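You operate a simulated robot arm through the tools that you are given. There is no shell and no other tool.

The job below is to be done with a simulated two-armed robot. You get a single attempt, and the scene is never put back.

TASK
The plugs are crossed: power off and swap them over.
Fine: use the socket block for one; each plug ends in the socket with its letter.

Only the result counts: the job must be done as asked and must still hold three seconds after the hand-in. Knocking over, shifting, dropping, spilling or breaking anything else fails it.

THE ROBOT
Two 6-joint arms with two-finger parallel grippers on one trunk that stands fixed in place. Base frame: the origin is at the foot of the trunk, x ahead of it, y to its left, z up. Readings come in m, degrees, newtons and seconds.
The left shoulder is at [-0.077, 0.177, 0.832], the right one opposite. With the tool pointing down near the work surface each hand reaches from about 0.1 to 0.7 m from the base axis, measured 20 degrees to its own side. Payload 1.57 kg a hand.
The tool frame of a hand sits at the grasp point between the pads (the TCP): z along the fingers, y along the line on which they close. The tips reach 0.03 m beyond it. Largest opening 0.08 m; finger width 0.017, thickness 0.012; the body of the gripper, 0.04 by 0.082 m, starts 0.08 m behind the TCP.
Orientation is told as [roll, pitch, yaw] about the base's x, y, z axes, in that order, counted from this pose: with the fingers straight down and closing along the base's y, the tool's x points along the base's -x, its y along +y and its z along -z.

THE INTERFACE
- The arms move only by the tool servo_tool. It takes "left_steps", "right_steps" or both (then of equal length, played together; a hand with none holds still); each is a list of rows, each a list of 7 numbers: the turn, a rotation vector about the tool's x, y, z in units of 4 degrees (1.0 is 4 degrees), then the shift along the tool's x, y, z in units of 40 mm (1.0 is 40 mm), then the finger opening in m, from 0 to 0.08. In form: [[rx, ry, rz, x, y, z, jaw], ...]. A call has 1 to 20 rows; each row shifts and turns the commanded pose from where the row before left it, along the tool's axes as they then stand. A call with a number of a shift or a turn outside -1 to 1 is refused whole. Rows are played at 5 a second. More than 0.05 m and 8.6 degrees between two rows, or a gripper value outside its range, and nothing of the call is played. Where a pose cannot be reached the arm comes as near as it can. A force on the tool above 40 N (or 10 N above the force at the start of the call, whichever is more), or a blocked arm, ends the call early, and 0.2 s more pass. Each finger travels about 0.072 m/s and halts on what it meets, pressing with about 27 N; the grip force reading is that of the motor and also rises with nothing between the fingers. The clock runs only during rows and for 0.2 s after the last one: add rows that do not move to give the fingers time. It gives the time, the measured TCP pose, the force on the tool (base axes), the opening and the grip force at its end, in the units of the frame above (readings bear some noise), with the torque about the TCP (base axes, N m) and any sound that the robot's microphone picked up.
- Cameras (640 x 400 px; columns grow to the right, rows downward): "scene" is now at [0.0358, 0.0301, 1.5841]; the picture's right is [0.34, -0.94, 0.00], its down [-0.58, -0.21, -0.79] and it looks along [0.74, 0.27, -0.62] (base axes); focal length 340 px, centre (320, 200). "left" rides on the left gripper at [0.072, 0.007, -0.122] in its tool frame; the picture's right is [-0.09, 1.00, 0.00], its down [-0.84, -0.08, -0.54] and it looks along [-0.54, -0.05, 0.84] (tool axes); focal length 238 px, centre (320, 200). "right" rides on the right gripper at [0.072, -0.007, -0.122] in its tool frame; the picture's right is [0.09, 1.00, 0.00], its down [-0.84, 0.08, -0.54] and it looks along [-0.54, 0.05, 0.84] (tool axes); focal length 238 px, centre (320, 200). There is no depth. A picture from a camera that has moved, and an enlarged one, comes with that camera's place and axes in the base frame and with its lens. The place of the scene camera against the robot may be out by one fixed shift of up to 0.025 m in any direction.
- capture(camera): a new picture of that camera. The clock stands still meanwhile.
- raise_lower(by): moves the trunk up (or, below 0, down) by that many m; the arms and the scene camera ride with it, the base frame stays. It gives what a move gives, with no picture.
- aim_head(pan, tilt): turns the head with the scene camera to pan (to the left, within 143 degrees either way) and tilt (down, from -29 to 69), counted from straight ahead of the robot (the tilt from the chest, where the trunk bows). It gives what a move gives.
- inspect(camera, box): a new picture of the part [left, top, right, bottom] of that camera's present view, enlarged. The clock stands still meanwhile.
- sign_off(): hands the job in; it is judged then, once.

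Places have to be worked out from the pictures, the camera data and where the tool is seen. Open the grippers and draw the arms clear of the work before you hand the job in, unless the task says otherwise.

The tools are called after "Emit:" by a JSON object that holds its "method" and its "body". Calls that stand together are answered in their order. servo_tool: Moves the arms, as the interface text tells. Its arguments: {"type":"object","properties":{"left_steps":{"type":"array"},"right_steps":{"type":"array"}},"required":[]} The other tools are called the same way: raise_lower (by) moves the trunk up or down; aim_head (pan, tilt) turns the head that bears the scene camera; capture (camera) takes a picture; inspect (camera, box) takes an enlarged picture of a part of a camera's view; sign_off () hands the job in.

At the start:

```text
t: 0.0
left_position: [0.3674, 0.3993, 1.2479]
left_ee_rot: [0.0, -0.1, -0.1]
left_wrist_force: [-0.6, 1.0, 0.6]
left_wrist_torque: [0.01, -0.02, -0.02]
left_grip_width: 0.08
left_grip_force: 0.0
right_position: [0.3511, -0.0105, 1.2708]
right_ee_rot: [0.0, -0.1, 0.1]
right_wrist_force: [-0.1, 0.1, 0.1]
right_wrist_torque: [0.02, 0.0, 0.0]
right_grip_width: 0.0802
right_grip_force: 0.1
trunk travel left (down, up): [-0.275, 0.053]
head pan, tilt (commanded): [19.9, 38.0]
```

scene: 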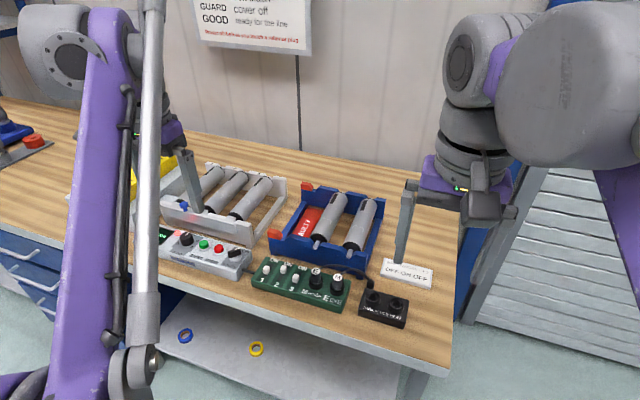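
right: 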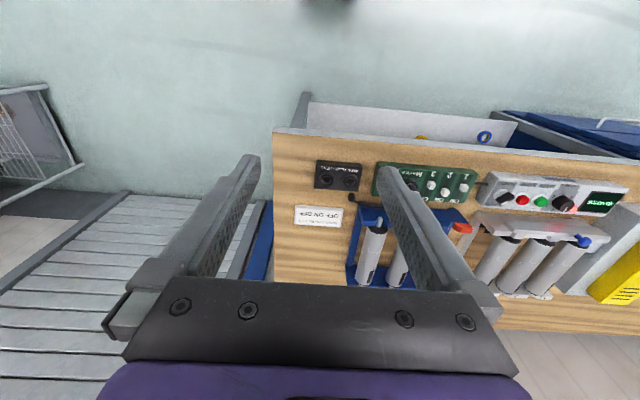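
left: 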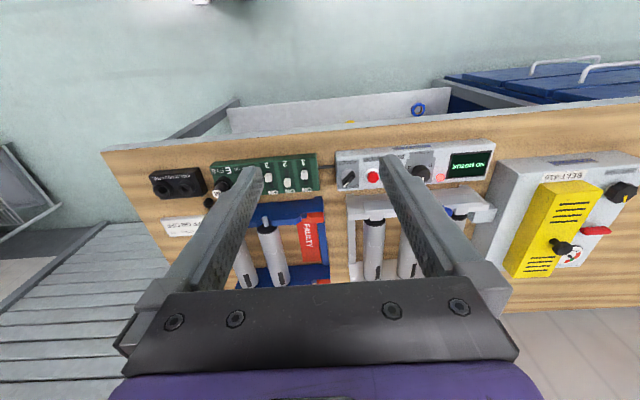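

I'll begin by enlarging the parts of the scene that matter: the green board with switches and plugs, the socket block, and the labels.

Emit:
{"method": "inspect", "body": {"camera": "scene", "box": [240, 240, 440, 340]}}

Emit:
{"method": "inspect", "body": {"camera": "right", "box": [280, 140, 500, 260]}}

Emit:
{"method": "inspect", "body": {"camera": "scene", "box": [180, 0, 340, 60]}}

Emit:
{"method": "inspect", "body": {"camera": "left", "box": [140, 140, 340, 240]}}

```text
3.20 times, centred on (340, 290) of scene
camera zoom: at [0.0358, 0.0301, 1.5841], right [0.34, -0.94, 0.0], down [-0.58, -0.21, -0.79], along [0.74, 0.27, -0.62], focal length 1088 px, centre (256, -88)
```

zoom: 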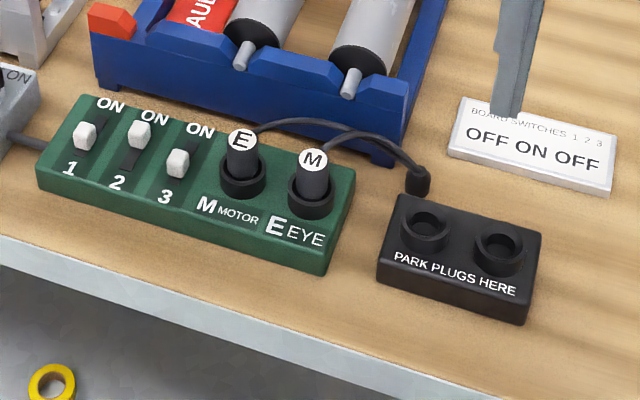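

```text
2.91 times, centred on (390, 200) of right
camera zoom: at [0.2793, -0.0173, 1.3932], right [-0.09, 1.0, 0.0], down [0.84, 0.08, 0.54], along [0.54, 0.05, -0.84], focal length 693 px, centre (116, 200)
```

zoom: 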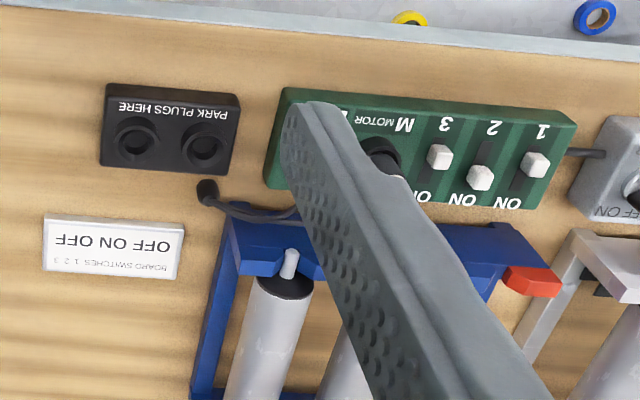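

```text
4.00 times, centred on (260, 30) of scene
camera zoom: at [0.0358, 0.0301, 1.5841], right [0.34, -0.94, 0.0], down [-0.58, -0.21, -0.79], along [0.74, 0.27, -0.62], focal length 1360 px, centre (560, 880)
```

zoom: 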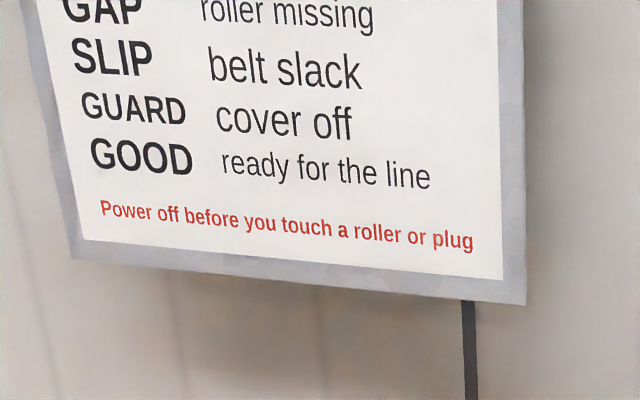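

```text
3.20 times, centred on (240, 190) of left
camera zoom: at [0.2949, 0.4072, 1.3694], right [0.09, 1.0, 0.0], down [0.84, -0.08, 0.54], along [0.54, -0.05, -0.84], focal length 763 px, centre (576, 232)
```

zoom: 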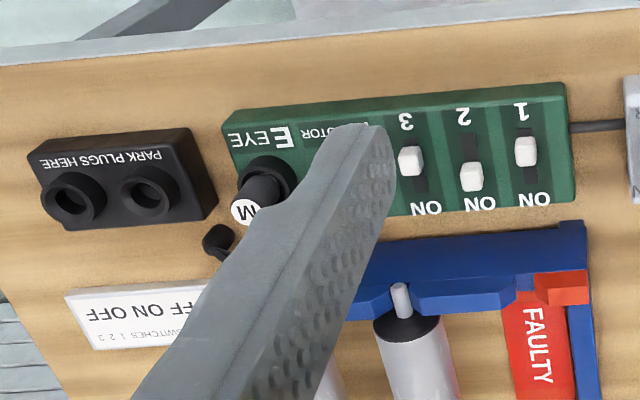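

The board's switches read OFF ON OFF, matching the card, so they should probably stay that way. The power must be switched off elsewhere, so I look at the controller box and the grey box on the left.

Emit:
{"method": "inspect", "body": {"camera": "scene", "box": [140, 200, 280, 290]}}

Emit:
{"method": "inspect", "body": {"camera": "left", "box": [320, 120, 640, 320]}}

Emit:
{"method": "inspect", "body": {"camera": "right", "box": [440, 140, 640, 265]}}

Emit:
{"method": "aim_head", "body": {"pan": 45, "tilt": 38}}

```text
4.44 times, centred on (210, 245) of scene
camera zoom: at [0.0358, 0.0301, 1.5841], right [0.34, -0.94, 0.0], down [-0.58, -0.21, -0.79], along [0.74, 0.27, -0.62], focal length 1511 px, centre (809, 0)
```

zoom: 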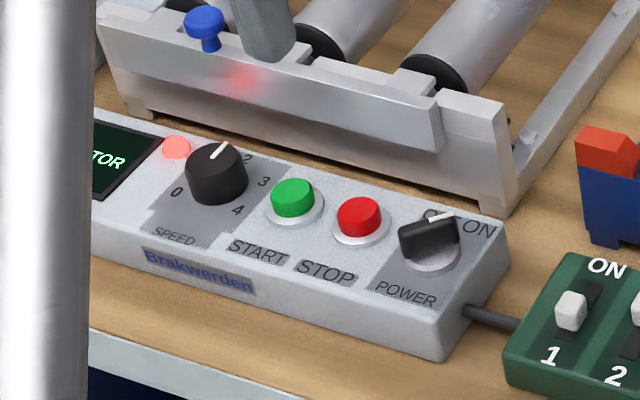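

```text
2.00 times, centred on (480, 220) of left
camera zoom: at [0.2949, 0.4072, 1.3694], right [0.09, 1.0, 0.0], down [0.84, -0.08, 0.54], along [0.54, -0.05, -0.84], focal length 477 px, centre (0, 160)
```

zoom: 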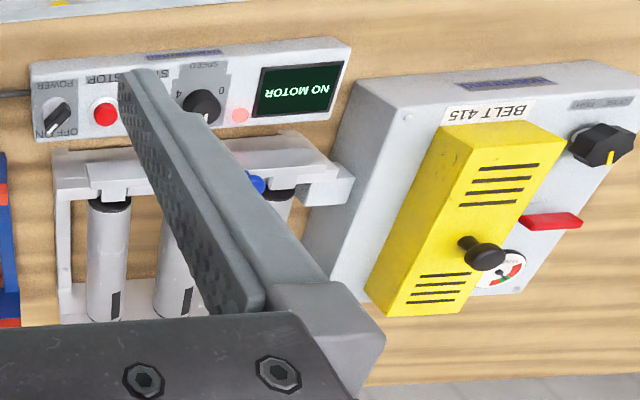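

```text
3.20 times, centred on (540, 202) of right
camera zoom: at [0.2793, -0.0173, 1.3932], right [-0.09, 1.0, 0.0], down [0.84, 0.08, 0.54], along [0.54, 0.05, -0.84], focal length 763 px, centre (-384, 192)
```

zoom: 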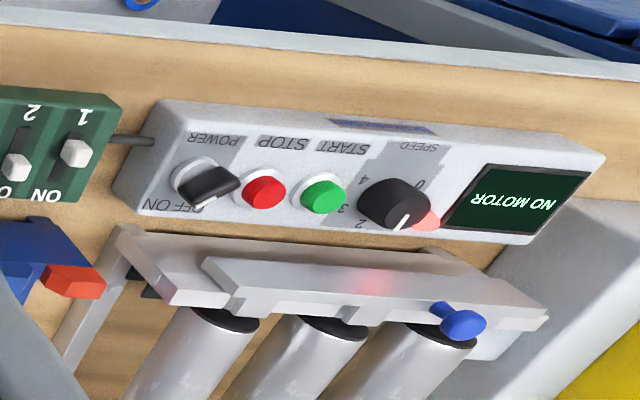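

```text
t: 0.9
left_position: [0.3677, 0.3998, 1.2478]
left_ee_rot: [0.0, 0.0, 0.0]
left_wrist_force: [-0.2, 0.3, 0.0]
left_wrist_torque: [-0.01, 0.01, 0.03]
left_grip_width: 0.0797
left_grip_force: 0.1
right_position: [0.3495, -0.0099, 1.2716]
right_ee_rot: [0.0, 0.0, -0.1]
right_wrist_force: [0.3, 0.0, 0.6]
right_wrist_torque: [-0.01, 0.0, -0.01]
right_grip_width: 0.0802
right_grip_force: 0.1
trunk travel left (down, up): [-0.275, 0.053]
head pan, tilt (commanded): [45.0, 38.0]
```

The POWER rotary on the controller is at ON, at about (0.54, 0.45, 0.92), and the display reads "NO MOTOR". I look at the left part of the bench from the head, then bring the left hand camera down over the power switch for a close view.

Emit:
{"method": "capture", "body": {"camera": "scene"}}

Emit:
{"method": "servo_tool", "body": {"left_steps": [[0, 0, 0, -0.34, 0.2, 0.8, 0.08], [0, 0, 0, -0.34, 0.2, 0.8, 0.08], [0, 0, 0, -0.34, 0.2, 0.8, 0.08], [0, 0, 0, -0.34, 0.2, 0.8, 0.08], [0, 0, 0, -0.34, 0.2, 0.8, 0.08], [0, 0, 0, -0.34, 0.2, 0.8, 0.08], [0, 0, 0, 0, 0, 0, 0.08]]}}

```text
taken
camera scene: at [0.0157, 0.0618, 1.5841], right [0.71, -0.71, 0.0], down [-0.44, -0.44, -0.79], along [0.56, 0.56, -0.62], focal length 340 px, centre (320, 200)
```

scene: 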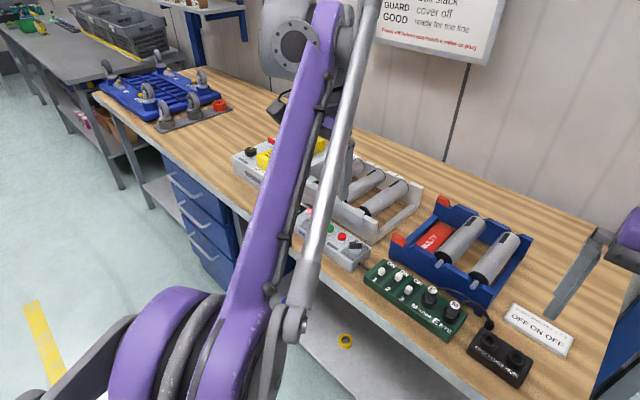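

```text
t: 2.5
left_position: [0.45, 0.4466, 1.0549]
left_ee_rot: [0.0, 0.0, 0.0]
left_wrist_force: [0.3, 0.3, 0.0]
left_wrist_torque: [0.02, 0.02, 0.0]
left_grip_width: 0.0802
left_grip_force: 0.1
right_position: [0.3495, -0.0105, 1.2703]
right_ee_rot: [0.0, -0.1, -0.1]
right_wrist_force: [-0.5, 0.3, -0.4]
right_wrist_torque: [0.02, 0.0, 0.0]
right_grip_width: 0.0801
right_grip_force: 0.1
trunk travel left (down, up): [-0.275, 0.053]
head pan, tilt (commanded): [45.0, 38.0]
```

The left hand is now above the controller at (0.45, 0.447, 1.055). I take its picture and an enlarged view of the power switch.

Emit:
{"method": "capture", "body": {"camera": "left"}}

Emit:
{"method": "inspect", "body": {"camera": "left", "box": [240, 140, 400, 240]}}

Emit:
{"method": "inspect", "body": {"camera": "scene", "box": [290, 200, 450, 300]}}

```text
taken
camera left: at [0.3768, 0.4549, 1.1764], right [0.09, 1.0, 0.0], down [0.84, -0.08, 0.54], along [0.54, -0.05, -0.84], focal length 238 px, centre (320, 200)
```

left: 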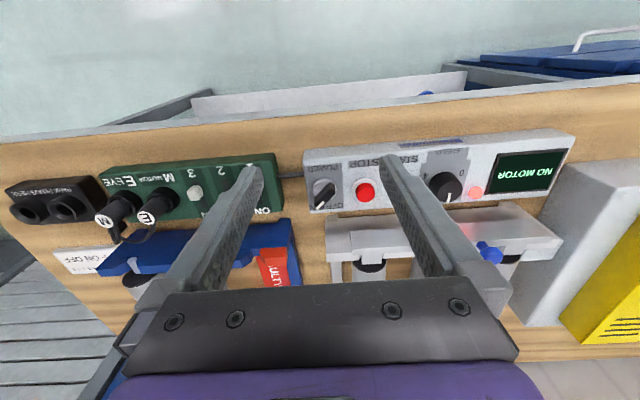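

```text
4.00 times, centred on (320, 190) of left
camera zoom: at [0.3768, 0.4549, 1.1764], right [0.09, 1.0, 0.0], down [0.84, -0.08, 0.54], along [0.54, -0.05, -0.84], focal length 953 px, centre (320, 240)
```

zoom: 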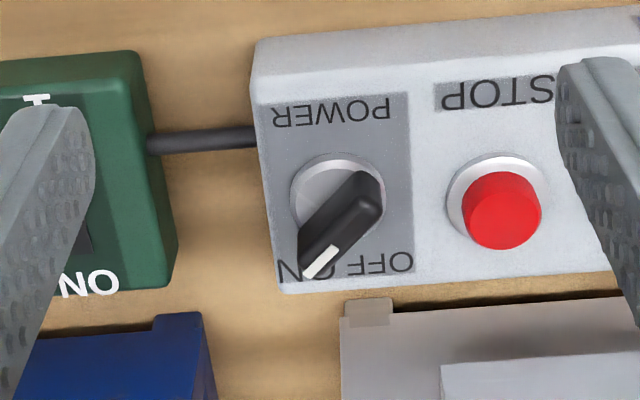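

```text
4.00 times, centred on (370, 250) of scene
camera zoom: at [0.015, 0.0614, 1.5842], right [0.71, -0.71, 0.0], down [-0.43, -0.44, -0.79], along [0.56, 0.56, -0.62], focal length 1360 px, centre (120, 0)
```

zoom: 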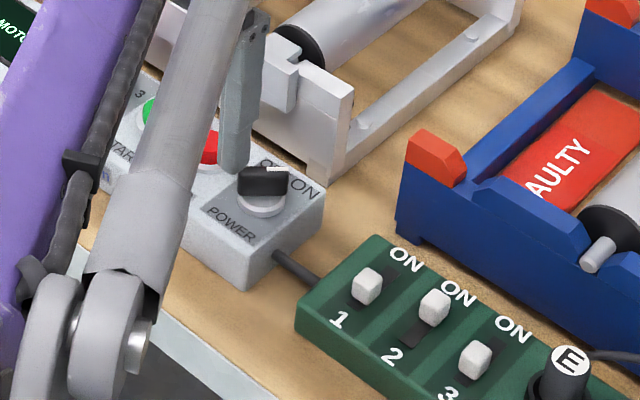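

The knob pointer is on ON, about 45° clockwise of straight ahead, with OFF on its other side. I move directly above it to get a second view and so pin down its height.

Emit:
{"method": "servo_tool", "body": {"left_steps": [[0, 0, 0, -0.74, 0, 0.37, 0.08], [0, 0, 0, -0.74, 0, 0.37, 0.08], [0, 0, 0, -0.74, 0, 0.37, 0.08], [0, 0, 0, 0, 0, 0, 0.06], [0, 0, 0, 0, 0, 0, 0.05]]}}

Emit:
{"method": "capture", "body": {"camera": "left"}}

Emit:
{"method": "inspect", "body": {"camera": "left", "box": [240, 80, 400, 180]}}

```text
t: 3.7
left_position: [0.5373, 0.4489, 1.0113]
left_ee_rot: [0.0, 0.0, 0.1]
left_wrist_force: [-0.1, -0.8, -0.5]
left_wrist_torque: [0.0, 0.01, 0.01]
left_grip_width: 0.0499
left_grip_force: 0.0
right_position: [0.3507, -0.0089, 1.2702]
right_ee_rot: [0.0, 0.0, 0.0]
right_wrist_force: [1.2, 0.8, -0.5]
right_wrist_torque: [0.01, 0.02, -0.03]
right_grip_width: 0.0801
right_grip_force: 0.2
trunk travel left (down, up): [-0.275, 0.053]
head pan, tilt (commanded): [45.0, 38.0]
```

```text
taken
camera left: at [0.4658, 0.4559, 1.1324], right [0.09, 1.0, 0.0], down [0.84, -0.08, 0.54], along [0.54, -0.05, -0.84], focal length 238 px, centre (320, 200)
```

left: 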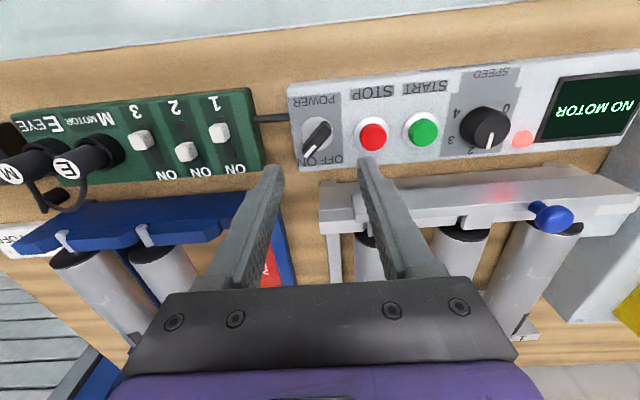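

```text
4.00 times, centred on (320, 130) of left
camera zoom: at [0.4658, 0.4559, 1.1324], right [0.09, 1.0, 0.0], down [0.84, -0.08, 0.54], along [0.54, -0.05, -0.84], focal length 953 px, centre (320, 480)
```

zoom: 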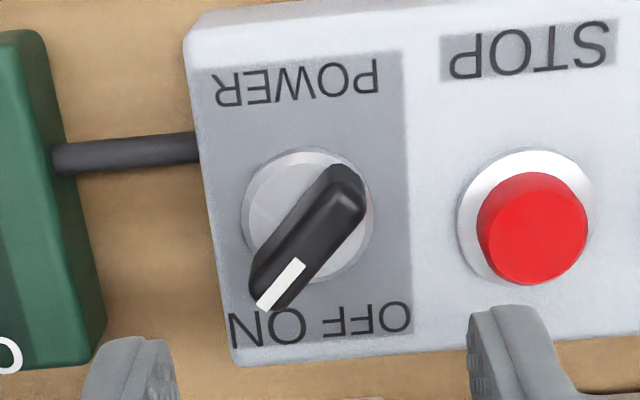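

From the two views the knob axis is at (0.538, 0.4466), the panel top at z≈0.90 and the bar top at z≈0.92. The bar lies at -45°, so I turn the tool by -45° about the vertical, with the jaw at 0.04, to straddle it.

Emit:
{"method": "servo_tool", "body": {"left_steps": [[0, 0, 0.9375, 0, 0, 0, 0.045], [0, 0, 0.9375, 0, 0, 0, 0.04], [0, 0, 0.9375, 0, 0, 0, 0.04], [0, 0, 0.9375, 0, 0, 0, 0.04], [0, 0, 0.9375, 0, 0, 0, 0.04], [0, 0, 0.9375, 0, 0, 0, 0.04], [0, 0, 0.9375, 0, 0, 0, 0.04], [0, 0, 0.9375, 0, 0, 0, 0.04], [0, 0, 0.9375, 0, 0, 0, 0.04], [0, 0, 0.9375, 0, 0, 0, 0.04], [0, 0, 0.9375, 0, 0, 0, 0.04], [0, 0, 0.9375, 0, 0, 0, 0.04], [0, 0, 0, 0, 0, 0, 0.04]]}}

Emit:
{"method": "capture", "body": {"camera": "left"}}

```text
t: 6.5
left_position: [0.5383, 0.4476, 1.0123]
left_ee_rot: [0.1, 0.0, -45.0]
left_wrist_force: [-1.0, 1.0, 0.4]
left_wrist_torque: [-0.05, -0.02, -0.01]
left_grip_width: 0.0402
left_grip_force: 0.0
right_position: [0.3501, -0.0097, 1.2707]
right_ee_rot: [0.0, 0.0, 0.0]
right_wrist_force: [0.0, 0.1, -0.5]
right_wrist_torque: [-0.01, 0.0, -0.02]
right_grip_width: 0.08
right_grip_force: 0.1
trunk travel left (down, up): [-0.275, 0.053]
head pan, tilt (commanded): [45.0, 38.0]
```

```text
taken
camera left: at [0.4908, 0.5041, 1.1337], right [0.77, 0.64, 0.0], down [0.54, -0.65, 0.54], along [0.35, -0.42, -0.84], focal length 238 px, centre (320, 200)
```

left: 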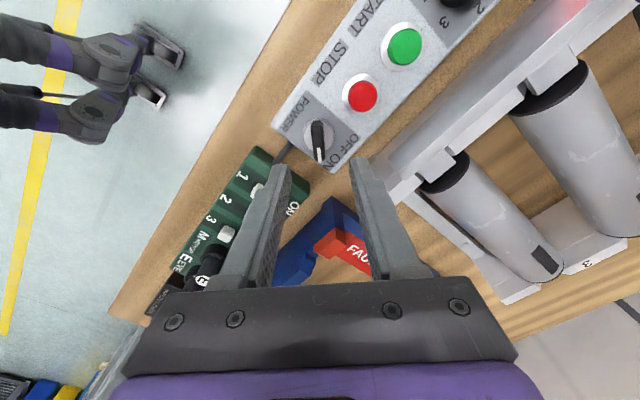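

The bar now lies lengthwise between the fingers. I lower 75 mm so that the tips straddle the bar just above the panel.

Emit:
{"method": "servo_tool", "body": {"left_steps": [[0, 0, 0, 0, 0, 0.5, 0.04], [0, 0, 0, 0, 0, 0.5, 0.04], [0, 0, 0, 0, 0, 0.5, 0.04], [0, 0, 0, 0, 0, 0.375, 0.04], [0, 0, 0, 0, 0, 0, 0.04]]}}

Emit:
{"method": "capture", "body": {"camera": "left"}}

Emit:
{"method": "inspect", "body": {"camera": "left", "box": [240, 60, 400, 160]}}

```text
t: 7.7
left_position: [0.5387, 0.4478, 0.9368]
left_ee_rot: [0.0, 0.1, -45.0]
left_wrist_force: [1.5, -0.1, 0.7]
left_wrist_torque: [0.0, -0.01, 0.01]
left_grip_width: 0.0401
left_grip_force: 0.0
right_position: [0.3498, -0.0108, 1.271]
right_ee_rot: [0.0, 0.0, 0.0]
right_wrist_force: [0.4, 0.3, -0.5]
right_wrist_torque: [0.0, 0.02, -0.01]
right_grip_width: 0.08
right_grip_force: 0.1
trunk travel left (down, up): [-0.275, 0.053]
head pan, tilt (commanded): [45.0, 38.0]
```

```text
taken
camera left: at [0.4915, 0.5038, 1.0579], right [0.77, 0.64, 0.0], down [0.54, -0.65, 0.54], along [0.35, -0.42, -0.84], focal length 238 px, centre (320, 200)
```

left: 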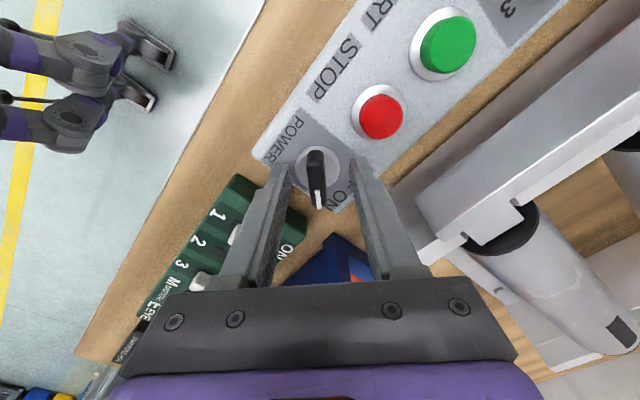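

```text
4.00 times, centred on (320, 110) of left
camera zoom: at [0.4915, 0.5038, 1.0579], right [0.77, 0.64, 0.0], down [0.54, -0.65, 0.54], along [0.35, -0.42, -0.84], focal length 953 px, centre (320, 560)
```

zoom: 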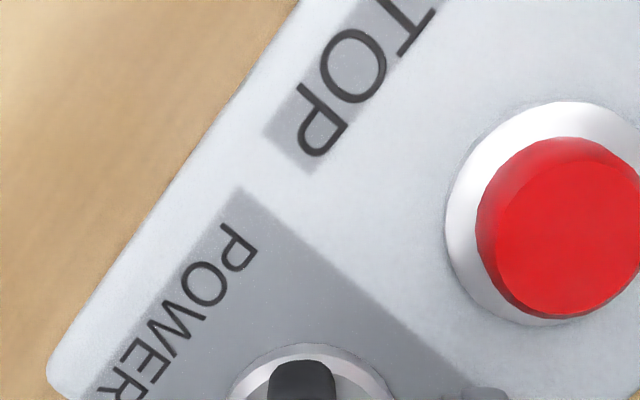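

The bar sits centred between the fingertips with no contact force. I close the fingers on it.

Emit:
{"method": "servo_tool", "body": {"left_steps": [[0, 0, 0, 0, 0, 0, 0.02], [0, 0, 0, 0, 0, 0, 0.008], [0, 0, 0, 0, 0, 0, 0.004], [0, 0, 0, 0, 0, 0, 0.004]]}}

```text
t: 8.7
left_position: [0.5376, 0.4454, 0.9378]
left_ee_rot: [-0.1, 0.0, -45.0]
left_wrist_force: [-13.9, -14.6, -6.8]
left_wrist_torque: [-0.41, 0.44, 0.05]
left_grip_width: 0.0279
left_grip_force: 38.0
right_position: [0.3487, -0.0114, 1.2701]
right_ee_rot: [0.1, 0.0, 0.0]
right_wrist_force: [-0.4, 0.4, -1.1]
right_wrist_torque: [-0.01, 0.01, -0.02]
right_grip_width: 0.0801
right_grip_force: 0.1
trunk travel left (down, up): [-0.275, 0.053]
head pan, tilt (commanded): [45.0, 38.0]
```

The grip stopped at 0.028 m with a sideways force of about 20 N, wider than the bar, so the tips may be on the silver collar. I look before going on.

Emit:
{"method": "capture", "body": {"camera": "left"}}

Emit:
{"method": "inspect", "body": {"camera": "left", "box": [260, 120, 380, 220]}}

Emit:
{"method": "inspect", "body": {"camera": "scene", "box": [310, 200, 410, 280]}}

```text
taken
camera left: at [0.4904, 0.5024, 1.0587], right [0.77, 0.64, 0.0], down [0.54, -0.65, 0.54], along [0.35, -0.42, -0.84], focal length 238 px, centre (320, 200)
```

left: 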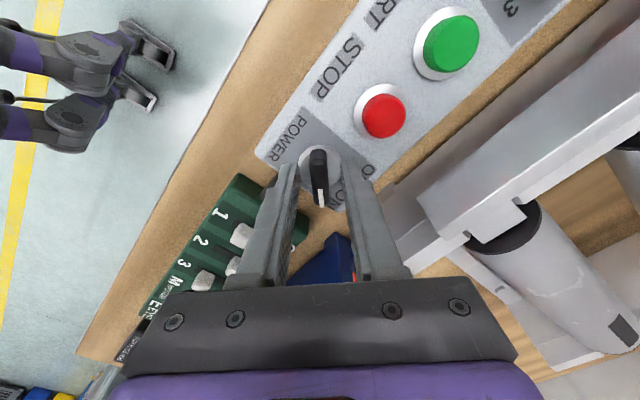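

```text
4.00 times, centred on (320, 170) of left
camera zoom: at [0.4904, 0.5024, 1.0587], right [0.77, 0.64, 0.0], down [0.54, -0.65, 0.54], along [0.35, -0.42, -0.84], focal length 953 px, centre (320, 320)
```

zoom: 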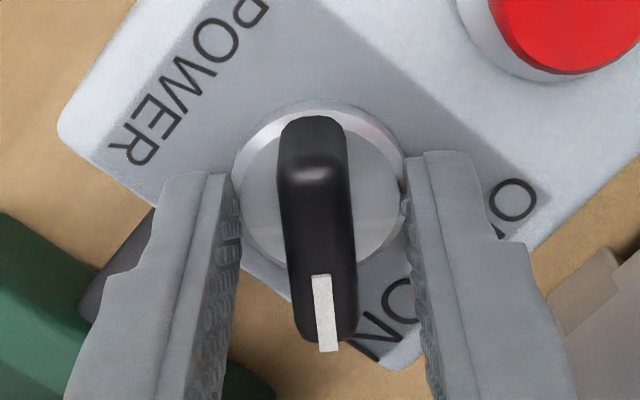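

```text
5.00 times, centred on (360, 240) of scene
camera zoom: at [0.0141, 0.0603, 1.5841], right [0.71, -0.71, 0.0], down [-0.43, -0.43, -0.79], along [0.56, 0.56, -0.61], focal length 1700 px, centre (120, 0)
```

zoom: 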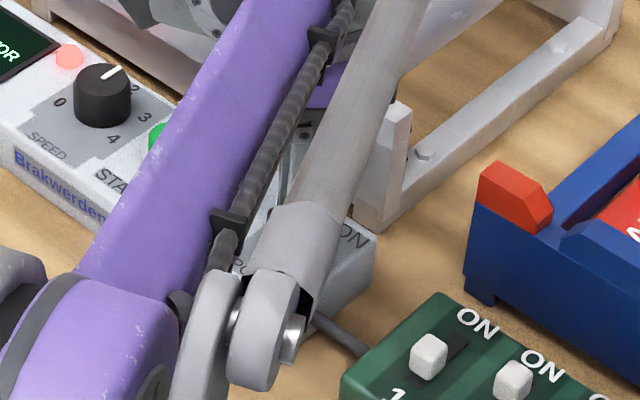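

The fingers are on the tapered silver collar, and triangulating the pointer puts the bar top nearer z≈0.932. I open, rise 8 mm and close on the bar itself.

Emit:
{"method": "servo_tool", "body": {"left_steps": [[0, 0, 0, 0, 0, 0, 0.04], [0, 0, 0, 0, 0, -0.2, 0.04], [0, 0, 0, 0, 0, 0, 0.025], [0, 0, 0, 0, 0, 0, 0.012], [0, 0, 0, 0, 0, 0, 0.006], [0, 0, 0, 0, 0, 0, 0.006]]}}

Emit:
{"method": "inspect", "body": {"camera": "left", "box": [260, 120, 380, 220]}}

```text
t: 10.1
left_position: [0.5389, 0.4454, 0.945]
left_ee_rot: [0.0, 0.0, -45.0]
left_wrist_force: [-5.1, -4.8, -0.6]
left_wrist_torque: [-0.02, 0.2, 0.01]
left_grip_width: 0.0121
left_grip_force: 4.1
right_position: [0.3495, -0.0112, 1.2714]
right_ee_rot: [0.0, -0.1, 0.1]
right_wrist_force: [-0.5, 0.3, -1.4]
right_wrist_torque: [-0.03, 0.03, 0.01]
right_grip_width: 0.0801
right_grip_force: 0.0
trunk travel left (down, up): [-0.275, 0.053]
head pan, tilt (commanded): [45.0, 38.0]
```

```text
4.00 times, centred on (320, 170) of left
camera zoom: at [0.4906, 0.503, 1.0662], right [0.77, 0.64, 0.0], down [0.54, -0.65, 0.54], along [0.35, -0.42, -0.84], focal length 953 px, centre (320, 320)
```

zoom: 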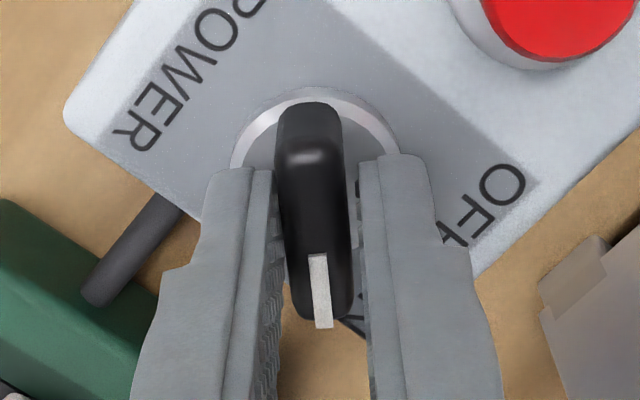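

The fingers now hold the 12 mm bar. I ease out the small side load and turn the knob counter-clockwise, in stages, while watching the torque.

Emit:
{"method": "servo_tool", "body": {"left_steps": [[0, 0, 0, 0, -0.03, 0, 0.004], [0, 0, -1, 0, 0, 0, 0.004], [0, 0, -1, 0, 0, 0, 0.004], [0, 0, -1, 0, 0, 0, 0.004], [0, 0, -1, 0, 0, 0, 0.004], [0, 0, -1, 0, 0, 0, 0.004], [0, 0, -1, 0, 0, 0, 0.004], [0, 0, -1, 0, 0, 0, 0.004], [0, 0, -1, 0, 0, 0, 0.004], [0, 0, -1, 0, 0, 0, 0.004], [0, 0, -1, 0, 0, 0, 0.004], [0, 0, -1, 0, 0, 0, 0.004], [0, 0, -1, 0, 0, 0, 0.004]]}}

Emit:
{"method": "inspect", "body": {"camera": "left", "box": [240, 80, 400, 220]}}

```text
t: 12.9
left_position: [0.5363, 0.4457, 0.9447]
left_ee_rot: [-0.1, 0.0, 3.1]
left_wrist_force: [-13.0, -20.1, -16.2]
left_wrist_torque: [-0.43, 0.39, -0.04]
left_grip_width: 0.0109
left_grip_force: 28.8
right_position: [0.3499, -0.0105, 1.2712]
right_ee_rot: [0.2, 0.1, 0.1]
right_wrist_force: [0.6, 0.2, 0.0]
right_wrist_torque: [-0.03, -0.03, 0.02]
right_grip_width: 0.0801
right_grip_force: 0.0
trunk travel left (down, up): [-0.275, 0.053]
head pan, tilt (commanded): [45.0, 38.0]
```

```text
2.86 times, centred on (320, 150) of left
camera zoom: at [0.4642, 0.4491, 1.0666], right [0.04, 1.0, 0.0], down [0.84, -0.03, 0.54], along [0.54, -0.02, -0.84], focal length 681 px, centre (320, 343)
```

zoom: 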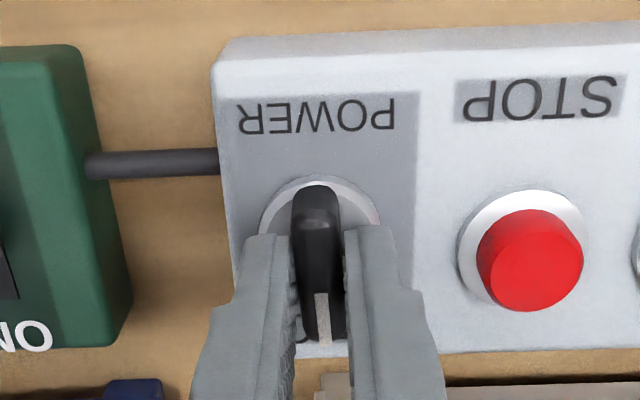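

The knob has followed to about straight ahead, but a 29 N side load has built up from a small offset. I shift the command about 2 mm toward the knob axis to unload it before turning on.

Emit:
{"method": "servo_tool", "body": {"left_steps": [[0, 0, 0, 0.02, -0.03, 0.02, 0.004], [0, 0, 0, 0.02, -0.03, 0.02, 0.004], [0, 0, 0, 0, 0, 0, 0.004]]}}

```text
t: 13.7
left_position: [0.5373, 0.4453, 0.9444]
left_ee_rot: [0.2, -0.2, 3.1]
left_wrist_force: [10.8, 1.0, 19.6]
left_wrist_torque: [-0.53, -0.47, 0.05]
left_grip_width: 0.0106
left_grip_force: 28.1
right_position: [0.3508, -0.0106, 1.2708]
right_ee_rot: [0.0, 0.0, 0.1]
right_wrist_force: [-0.7, -0.8, -0.2]
right_wrist_torque: [-0.01, 0.01, 0.01]
right_grip_width: 0.0798
right_grip_force: 0.1
trunk travel left (down, up): [-0.275, 0.053]
head pan, tilt (commanded): [45.0, 38.0]
```

The contact is stiff and I over-corrected slightly. I go back about half way and grip a little softer.

Emit:
{"method": "servo_tool", "body": {"left_steps": [[0, 0, 0, -0.018, 0, -0.02, 0.009], [0, 0, 0, 0, 0, 0, 0.009], [0, 0, 0, 0, 0, 0, 0.009]]}}

```text
t: 14.5
left_position: [0.5373, 0.4456, 0.9443]
left_ee_rot: [0.1, 0.0, 3.1]
left_wrist_force: [6.4, 8.4, 17.9]
left_wrist_torque: [0.14, -0.5, 0.02]
left_grip_width: 0.0109
left_grip_force: 28.1
right_position: [0.3495, -0.0116, 1.2707]
right_ee_rot: [0.0, -0.1, -0.1]
right_wrist_force: [-0.3, -1.2, -0.3]
right_wrist_torque: [-0.02, 0.0, 0.01]
right_grip_width: 0.0798
right_grip_force: 0.1
trunk travel left (down, up): [-0.275, 0.053]
head pan, tilt (commanded): [45.0, 38.0]
```

I relax the jaw to a loose straddle, which clears the residual load, and carry on turning; the fingers will push the bar round.

Emit:
{"method": "servo_tool", "body": {"left_steps": [[0, 0, 0, 0, 0, 0, 0.016], [0, 0, 0, 0, 0, 0, 0.014], [0, 0, -1, 0, 0, 0, 0.013], [0, 0, -1, 0, 0, 0, 0.013], [0, 0, -1, 0, 0, 0, 0.013], [0, 0, -1, 0, 0, 0, 0.013], [0, 0, -1, 0, 0, 0, 0.013], [0, 0, -1, 0, 0, 0, 0.013], [0, 0, -1, 0, 0, 0, 0.013], [0, 0, -1, 0, 0, 0, 0.013], [0, 0, 0, 0, 0, 0, 0.013]]}}

Emit:
{"method": "inspect", "body": {"camera": "left", "box": [240, 80, 400, 220]}}

```text
t: 16.9
left_position: [0.5375, 0.444, 0.9435]
left_ee_rot: [-0.1, 0.1, 35.1]
left_wrist_force: [0.4, -1.0, 0.6]
left_wrist_torque: [0.02, 0.02, 0.05]
left_grip_width: 0.0139
left_grip_force: 0.2
right_position: [0.3496, -0.0115, 1.2709]
right_ee_rot: [-0.1, 0.0, -0.1]
right_wrist_force: [0.3, 0.6, 0.1]
right_wrist_torque: [-0.01, 0.01, 0.02]
right_grip_width: 0.08
right_grip_force: 0.0
trunk travel left (down, up): [-0.275, 0.053]
head pan, tilt (commanded): [45.0, 38.0]
```

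```text
2.86 times, centred on (320, 150) of left
camera zoom: at [0.473, 0.4095, 1.0651], right [-0.5, 0.87, 0.0], down [0.73, 0.42, 0.54], along [0.47, 0.27, -0.84], focal length 681 px, centre (320, 343)
```

zoom: 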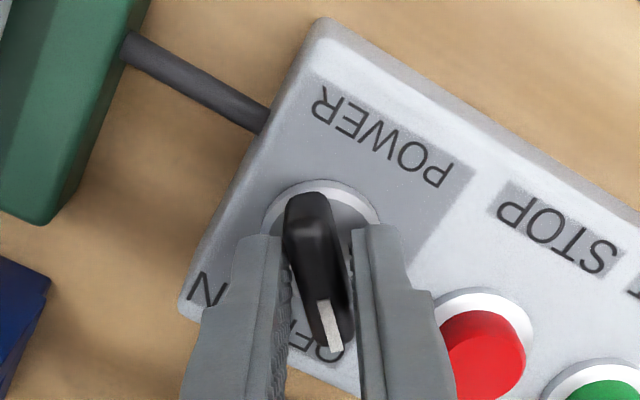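

The pointer is now over OFF. I push a few degrees further to be sure that it reaches its stop, then open and rise to check the pointer and the display.

Emit:
{"method": "servo_tool", "body": {"left_steps": [[0, 0, -1, 0, 0, 0, 0.013], [0, 0, -1, 0, 0, 0, 0.013], [0, 0, -1, 0, 0, 0, 0.013], [0, 0, -0.5, 0, 0, 0, 0.013], [0, 0, 0, 0, 0, 0, 0.013]]}}

Emit:
{"method": "capture", "body": {"camera": "left"}}

```text
t: 18.1
left_position: [0.5351, 0.4439, 0.9444]
left_ee_rot: [0.0, 0.0, 49.1]
left_wrist_force: [-0.6, -2.0, 0.2]
left_wrist_torque: [-0.04, -0.03, -0.01]
left_grip_width: 0.0135
left_grip_force: 0.0
right_position: [0.3492, -0.0106, 1.2715]
right_ee_rot: [0.0, 0.0, 0.0]
right_wrist_force: [-0.8, -0.3, -0.2]
right_wrist_torque: [0.01, 0.01, 0.0]
right_grip_width: 0.0799
right_grip_force: 0.1
trunk travel left (down, up): [-0.275, 0.053]
head pan, tilt (commanded): [45.0, 38.0]
```

```text
taken
camera left: at [0.4828, 0.3953, 1.065], right [-0.69, 0.72, 0.0], down [0.61, 0.58, 0.54], along [0.39, 0.38, -0.84], focal length 238 px, centre (320, 200)
```

left: 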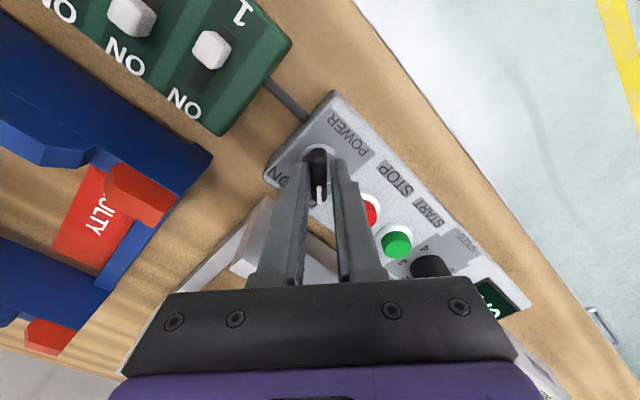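

The bar is in line with the tool at about 49°. I open and rise to inspect the pointer and whether the display is out.

Emit:
{"method": "servo_tool", "body": {"left_steps": [[0, 0, 0, 0, 0, 0, 0.03], [0, 0, 0, 0, 0, -0.5, 0.035], [0, 0, 0, 0, 0, -0.8, 0.04], [0, 0, 0, 0, 0, -0.8, 0.04], [0, 0, 1, 0, 0, -0.5, 0.04], [0, 0, 1, 0.2, 0, 0, 0.04], [0, 0, 1, 0.2, 0, 0, 0.04], [0, 0, 1, 0.2, 0, 0, 0.04], [0, 0, 1, 0.2, 0, 0, 0.04], [0, 0, 1, 0.2, 0, 0, 0.04], [0, 0, 1, 0.2, 0, 0, 0.04], [0, 0, 1, 0.2, 0, 0, 0.04], [0, 0, 1, 0.2, 0, 0, 0.04], [0, 0, 1, 0.2, 0, 0, 0.04], [0, 0, 1, 0, 0, 0, 0.04], [0, 0, 1, 0, 0, 0, 0.04], [0, 0, 0.25, 0, 0, 0, 0.04], [0, 0, 0, 0, 0, 0, 0.04]]}}

Emit:
{"method": "capture", "body": {"camera": "left"}}

Emit:
{"method": "inspect", "body": {"camera": "left", "box": [280, 60, 640, 220]}}

```text
t: 21.9
left_position: [0.4745, 0.4104, 1.0486]
left_ee_rot: [-0.1, 0.0, -0.1]
left_wrist_force: [-0.4, -0.6, -0.5]
left_wrist_torque: [0.0, 0.01, 0.0]
left_grip_width: 0.0397
left_grip_force: 0.1
right_position: [0.3499, -0.0096, 1.2723]
right_ee_rot: [0.1, 0.0, 0.1]
right_wrist_force: [-1.0, -0.1, 0.4]
right_wrist_torque: [-0.01, 0.03, -0.02]
right_grip_width: 0.0799
right_grip_force: 0.0
trunk travel left (down, up): [-0.275, 0.053]
head pan, tilt (commanded): [45.0, 38.0]
```

```text
taken
camera left: at [0.402, 0.418, 1.169], right [0.09, 1.0, 0.0], down [0.84, -0.08, 0.54], along [0.54, -0.05, -0.84], focal length 238 px, centre (320, 200)
```

left: 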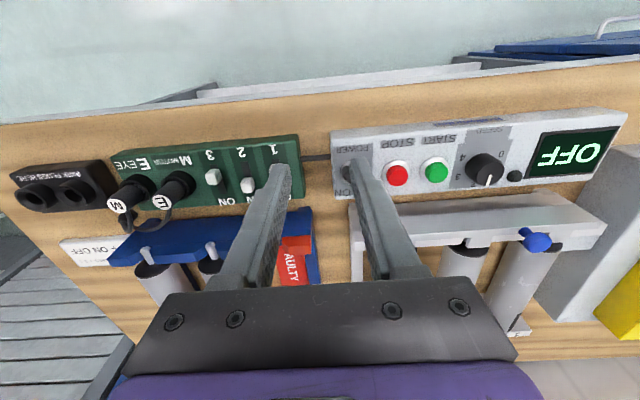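

```text
1.78 times, centred on (460, 140) of left
camera zoom: at [0.402, 0.418, 1.169], right [0.09, 1.0, 0.0], down [0.84, -0.08, 0.54], along [0.54, -0.05, -0.84], focal length 424 px, centre (71, 307)
```

zoom: 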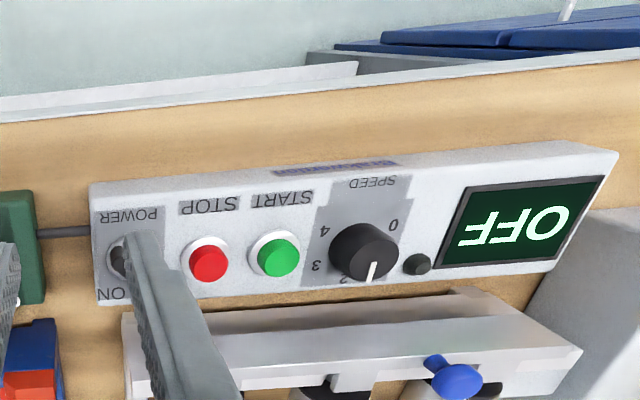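

The display reads OFF and the lamp is out, so the power is off. I move the left hand over to view the plugs, and draw the right arm off to its own side to make room.

Emit:
{"method": "servo_tool", "body": {"left_steps": [[0, 0, 0, 0, -0.75, 0, 0.05], [0, 0, 0, 0, -0.75, 0, 0.06], [0, 0, 0, 0, -0.75, 0, 0.08], [0, 0, 0, 0, -0.75, 0, 0.08], [0, 0, 0, 0, -0.75, 0, 0.08], [0, 0, 0, 0, -0.75, 0, 0.08], [0, 0, 0, 0, -0.75, 0, 0.08], [0, 0, 0, 0, 0, 0, 0.08]], "right_steps": [[0, 0, 0, 0, -0.75, 0, 0.08], [0, 0, 0, 0, -0.75, 0, 0.08], [0, 0, 0, 0, -0.75, 0, 0.08], [0, 0, 0, 0, -0.75, 0, 0.08], [0, 0, 0, 0, -0.75, 0, 0.08], [0, 0, 0, 0, -0.75, 0, 0.08], [0, 0, 0, 0, -0.75, 0, 0.08], [0, 0, 0, 0, 0, 0, 0.08]]}}

Emit:
{"method": "capture", "body": {"camera": "left"}}

Emit:
{"method": "inspect", "body": {"camera": "left", "box": [220, 130, 420, 255]}}

Emit:
{"method": "aim_head", "body": {"pan": 15, "tilt": 42}}

```text
t: 23.7
left_position: [0.4746, 0.1995, 1.0474]
left_ee_rot: [0.0, 0.0, 0.1]
left_wrist_force: [0.2, -0.3, -0.2]
left_wrist_torque: [-0.01, 0.0, -0.01]
left_grip_width: 0.0799
left_grip_force: 0.0
right_position: [0.3507, -0.2205, 1.2725]
right_ee_rot: [0.0, 0.0, 0.1]
right_wrist_force: [-0.4, 0.8, 0.4]
right_wrist_torque: [-0.02, 0.0, 0.01]
right_grip_width: 0.0803
right_grip_force: 0.0
trunk travel left (down, up): [-0.275, 0.053]
head pan, tilt (commanded): [45.0, 38.0]
```

```text
taken
camera left: at [0.4021, 0.2076, 1.1692], right [0.09, 1.0, 0.0], down [0.84, -0.08, 0.54], along [0.54, -0.05, -0.84], focal length 238 px, centre (320, 200)
```

left: 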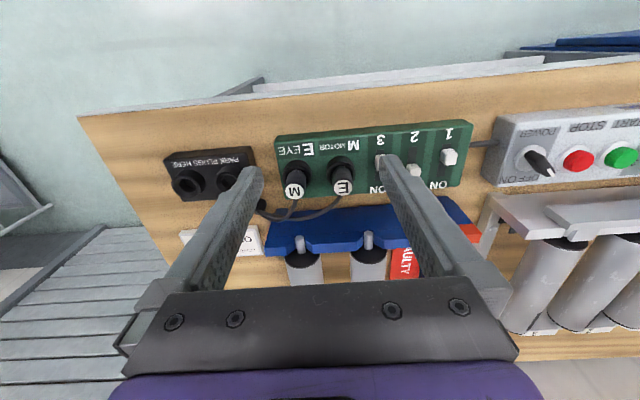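

```text
3.20 times, centred on (320, 192) of left
camera zoom: at [0.4021, 0.2076, 1.1692], right [0.09, 1.0, 0.0], down [0.84, -0.08, 0.54], along [0.54, -0.05, -0.84], focal length 763 px, centre (320, 224)
```

zoom: 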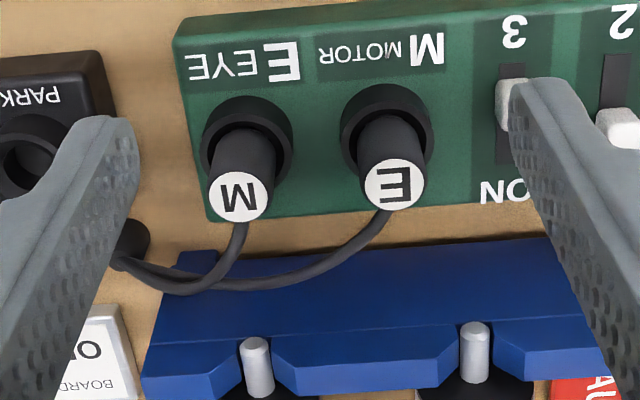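

```text
t: 24.6
left_position: [0.4753, 0.2, 1.0482]
left_ee_rot: [0.0, 0.0, 0.0]
left_wrist_force: [0.0, -0.5, 0.4]
left_wrist_torque: [0.03, -0.01, -0.01]
left_grip_width: 0.0801
left_grip_force: 0.0
right_position: [0.3507, -0.2199, 1.2722]
right_ee_rot: [0.0, 0.1, 0.0]
right_wrist_force: [-0.1, 0.5, -0.4]
right_wrist_torque: [0.01, 0.0, -0.01]
right_grip_width: 0.08
right_grip_force: 0.0
trunk travel left (down, up): [-0.275, 0.053]
head pan, tilt (commanded): [15.0, 42.0]
```

Both plugs show clearly: M sits in the E socket at about (0.538, 0.167) and E in the M socket at about (0.538, 0.222), with tops near z≈0.937. I place the camera straight above them to measure the socket spacing without height error.

Emit:
{"method": "servo_tool", "body": {"left_steps": [[0, 0, 0, -0.844, -0.25, 0.11, 0.08], [0, 0, 0, -0.844, -0.25, 0.11, 0.08], [0, 0, 0, -0.844, -0.25, 0.11, 0.08], [0, 0, 0, -0.844, -0.25, 0.11, 0.08], [0, 0, 0, 0, 0, 0, 0.08], [0, 0, 0, 0, 0, 0, 0.08]]}}

Emit:
{"method": "capture", "body": {"camera": "left"}}

Emit:
{"method": "inspect", "body": {"camera": "left", "box": [120, 0, 440, 160]}}

Emit:
{"method": "capture", "body": {"camera": "scene"}}

```text
t: 26.0
left_position: [0.6097, 0.1602, 1.0293]
left_ee_rot: [0.1, 0.0, 0.0]
left_wrist_force: [0.5, -0.4, -0.4]
left_wrist_torque: [-0.03, 0.03, -0.03]
left_grip_width: 0.08
left_grip_force: 0.0
right_position: [0.3514, -0.2219, 1.2719]
right_ee_rot: [0.1, 0.0, 0.0]
right_wrist_force: [0.3, 0.8, -0.2]
right_wrist_torque: [0.04, -0.02, 0.02]
right_grip_width: 0.0801
right_grip_force: 0.2
trunk travel left (down, up): [-0.275, 0.053]
head pan, tilt (commanded): [15.0, 42.0]
```

```text
taken
camera left: at [0.5371, 0.1677, 1.1505], right [0.09, 1.0, 0.0], down [0.84, -0.08, 0.54], along [0.54, -0.05, -0.84], focal length 238 px, centre (320, 200)
```

left: 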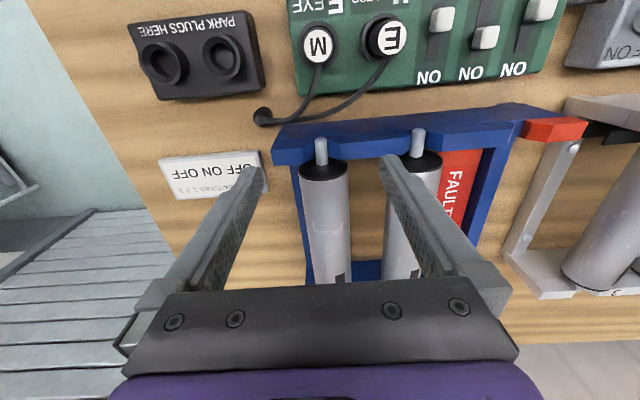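

```text
2.00 times, centred on (280, 80) of left
camera zoom: at [0.5371, 0.1677, 1.1505], right [0.09, 1.0, 0.0], down [0.84, -0.08, 0.54], along [0.54, -0.05, -0.84], focal length 477 px, centre (400, 440)
```

zoom: 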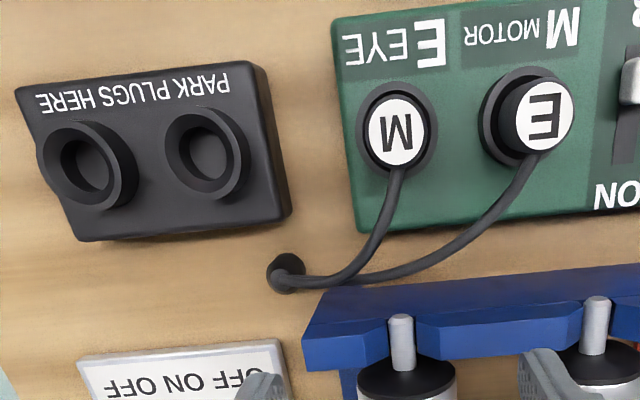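

```text
taken
camera scene: at [0.0362, 0.0224, 1.5782], right [0.26, -0.97, 0.0], down [-0.65, -0.17, -0.74], along [0.72, 0.19, -0.67], focal length 340 px, centre (320, 200)
```

scene: 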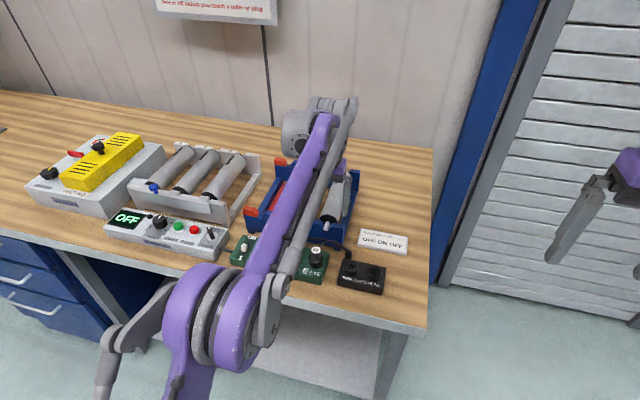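

The spacing looks like about 54 mm, and the nearer park socket is at about (0.538, 0.081). To refine this I shift the camera exactly 86.4 mm in -y to look straight down on that park socket.

Emit:
{"method": "servo_tool", "body": {"left_steps": [[0, 0, 0, 0, -0.72, 0, 0.08], [0, 0, 0, 0, -0.72, 0, 0.08], [0, 0, 0, 0, -0.72, 0, 0.08], [0, 0, 0, 0, 0, 0, 0.08], [0, 0, 0, 0, 0, 0, 0.08]]}}

Emit:
{"method": "inspect", "body": {"camera": "left", "box": [240, 0, 400, 100]}}

Emit:
{"method": "servo_tool", "body": {"left_steps": [[0, 0, 0, 0, 0.72, 0, 0.08], [0, 0, 0, 0, 0.72, 0, 0.08], [0, 0, 0, 0, 0.72, 0, 0.08], [0, 0, 0, 0, 0, 0, 0.08], [0, 0, 0, 0, 0, 0, 0.08]]}}

Emit:
{"method": "inspect", "body": {"camera": "left", "box": [240, 0, 400, 100]}}

Emit:
{"method": "servo_tool", "body": {"left_steps": [[0, 0, 0, 0, 0.675, 0, 0.08], [0, 0, 0, 0, 0.675, 0, 0.08], [0, 0, 0, 0, 0, 0, 0.08], [0, 0, 0, 0, 0, 0, 0.08]]}}

Emit:
{"method": "inspect", "body": {"camera": "left", "box": [240, 0, 400, 100]}}

```text
t: 27.2
left_position: [0.6109, 0.0746, 1.0283]
left_ee_rot: [0.0, -0.1, 0.0]
left_wrist_force: [0.7, 0.6, 0.3]
left_wrist_torque: [-0.01, 0.01, 0.0]
left_grip_width: 0.0799
left_grip_force: 0.0
right_position: [0.3501, -0.2211, 1.2724]
right_ee_rot: [0.0, -0.1, 0.0]
right_wrist_force: [-0.1, -0.1, -0.4]
right_wrist_torque: [0.01, 0.01, 0.0]
right_grip_width: 0.0801
right_grip_force: 0.1
trunk travel left (down, up): [-0.275, 0.053]
head pan, tilt (commanded): [15.0, 42.0]
```

```text
4.00 times, centred on (320, 50) of left
camera zoom: at [0.5381, 0.082, 1.1509], right [0.09, 1.0, 0.0], down [0.84, -0.08, 0.54], along [0.54, -0.05, -0.84], focal length 953 px, centre (320, 800)
```

zoom: 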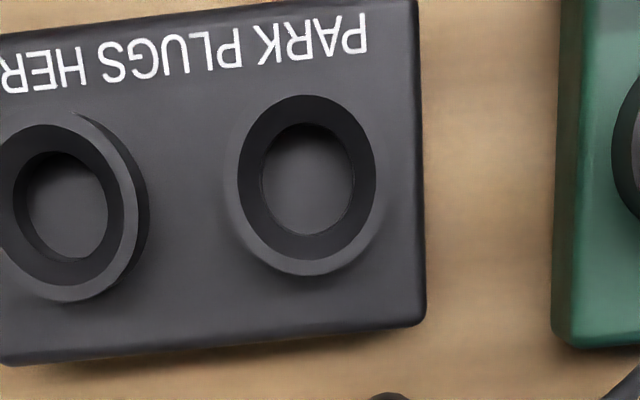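

```text
t: 28.4
left_position: [0.6087, 0.1596, 1.03]
left_ee_rot: [-0.1, 0.0, 0.0]
left_wrist_force: [0.0, 0.0, 0.2]
left_wrist_torque: [-0.01, 0.04, -0.01]
left_grip_width: 0.0802
left_grip_force: 0.1
right_position: [0.35, -0.2195, 1.2718]
right_ee_rot: [0.0, 0.0, 0.0]
right_wrist_force: [0.3, 0.3, -0.3]
right_wrist_torque: [-0.03, 0.01, 0.0]
right_grip_width: 0.0801
right_grip_force: 0.1
trunk travel left (down, up): [-0.275, 0.053]
head pan, tilt (commanded): [15.0, 42.0]
```

```text
4.00 times, centred on (320, 50) of left
camera zoom: at [0.536, 0.1669, 1.1509], right [0.09, 1.0, 0.0], down [0.84, -0.08, 0.54], along [0.54, -0.05, -0.84], focal length 953 px, centre (320, 800)
```

zoom: 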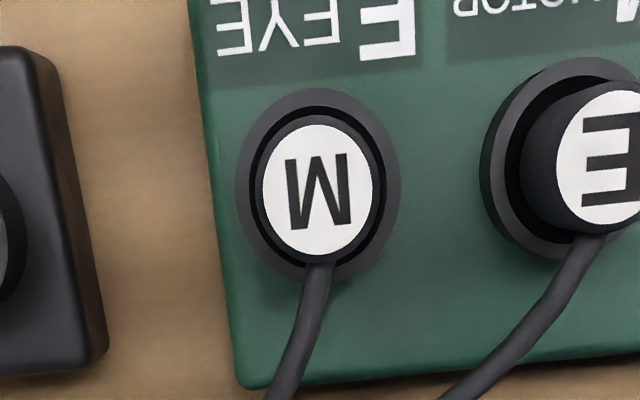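

```text
t: 29.4
left_position: [0.6091, 0.2136, 1.0307]
left_ee_rot: [-0.1, 0.0, 0.0]
left_wrist_force: [-0.1, 0.2, -0.4]
left_wrist_torque: [0.03, 0.01, 0.0]
left_grip_width: 0.0801
left_grip_force: 0.1
right_position: [0.3501, -0.2214, 1.2723]
right_ee_rot: [0.1, 0.1, 0.1]
right_wrist_force: [0.2, 0.5, -0.1]
right_wrist_torque: [0.03, -0.01, -0.01]
right_grip_width: 0.0801
right_grip_force: 0.1
trunk travel left (down, up): [-0.275, 0.053]
head pan, tilt (commanded): [15.0, 42.0]
```

```text
4.00 times, centred on (320, 50) of left
camera zoom: at [0.5364, 0.2216, 1.1517], right [0.09, 1.0, 0.0], down [0.84, -0.08, 0.54], along [0.54, -0.05, -0.84], focal length 953 px, centre (320, 800)
```

zoom: 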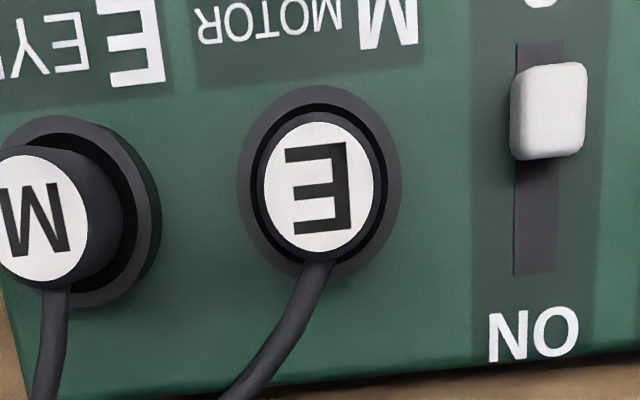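

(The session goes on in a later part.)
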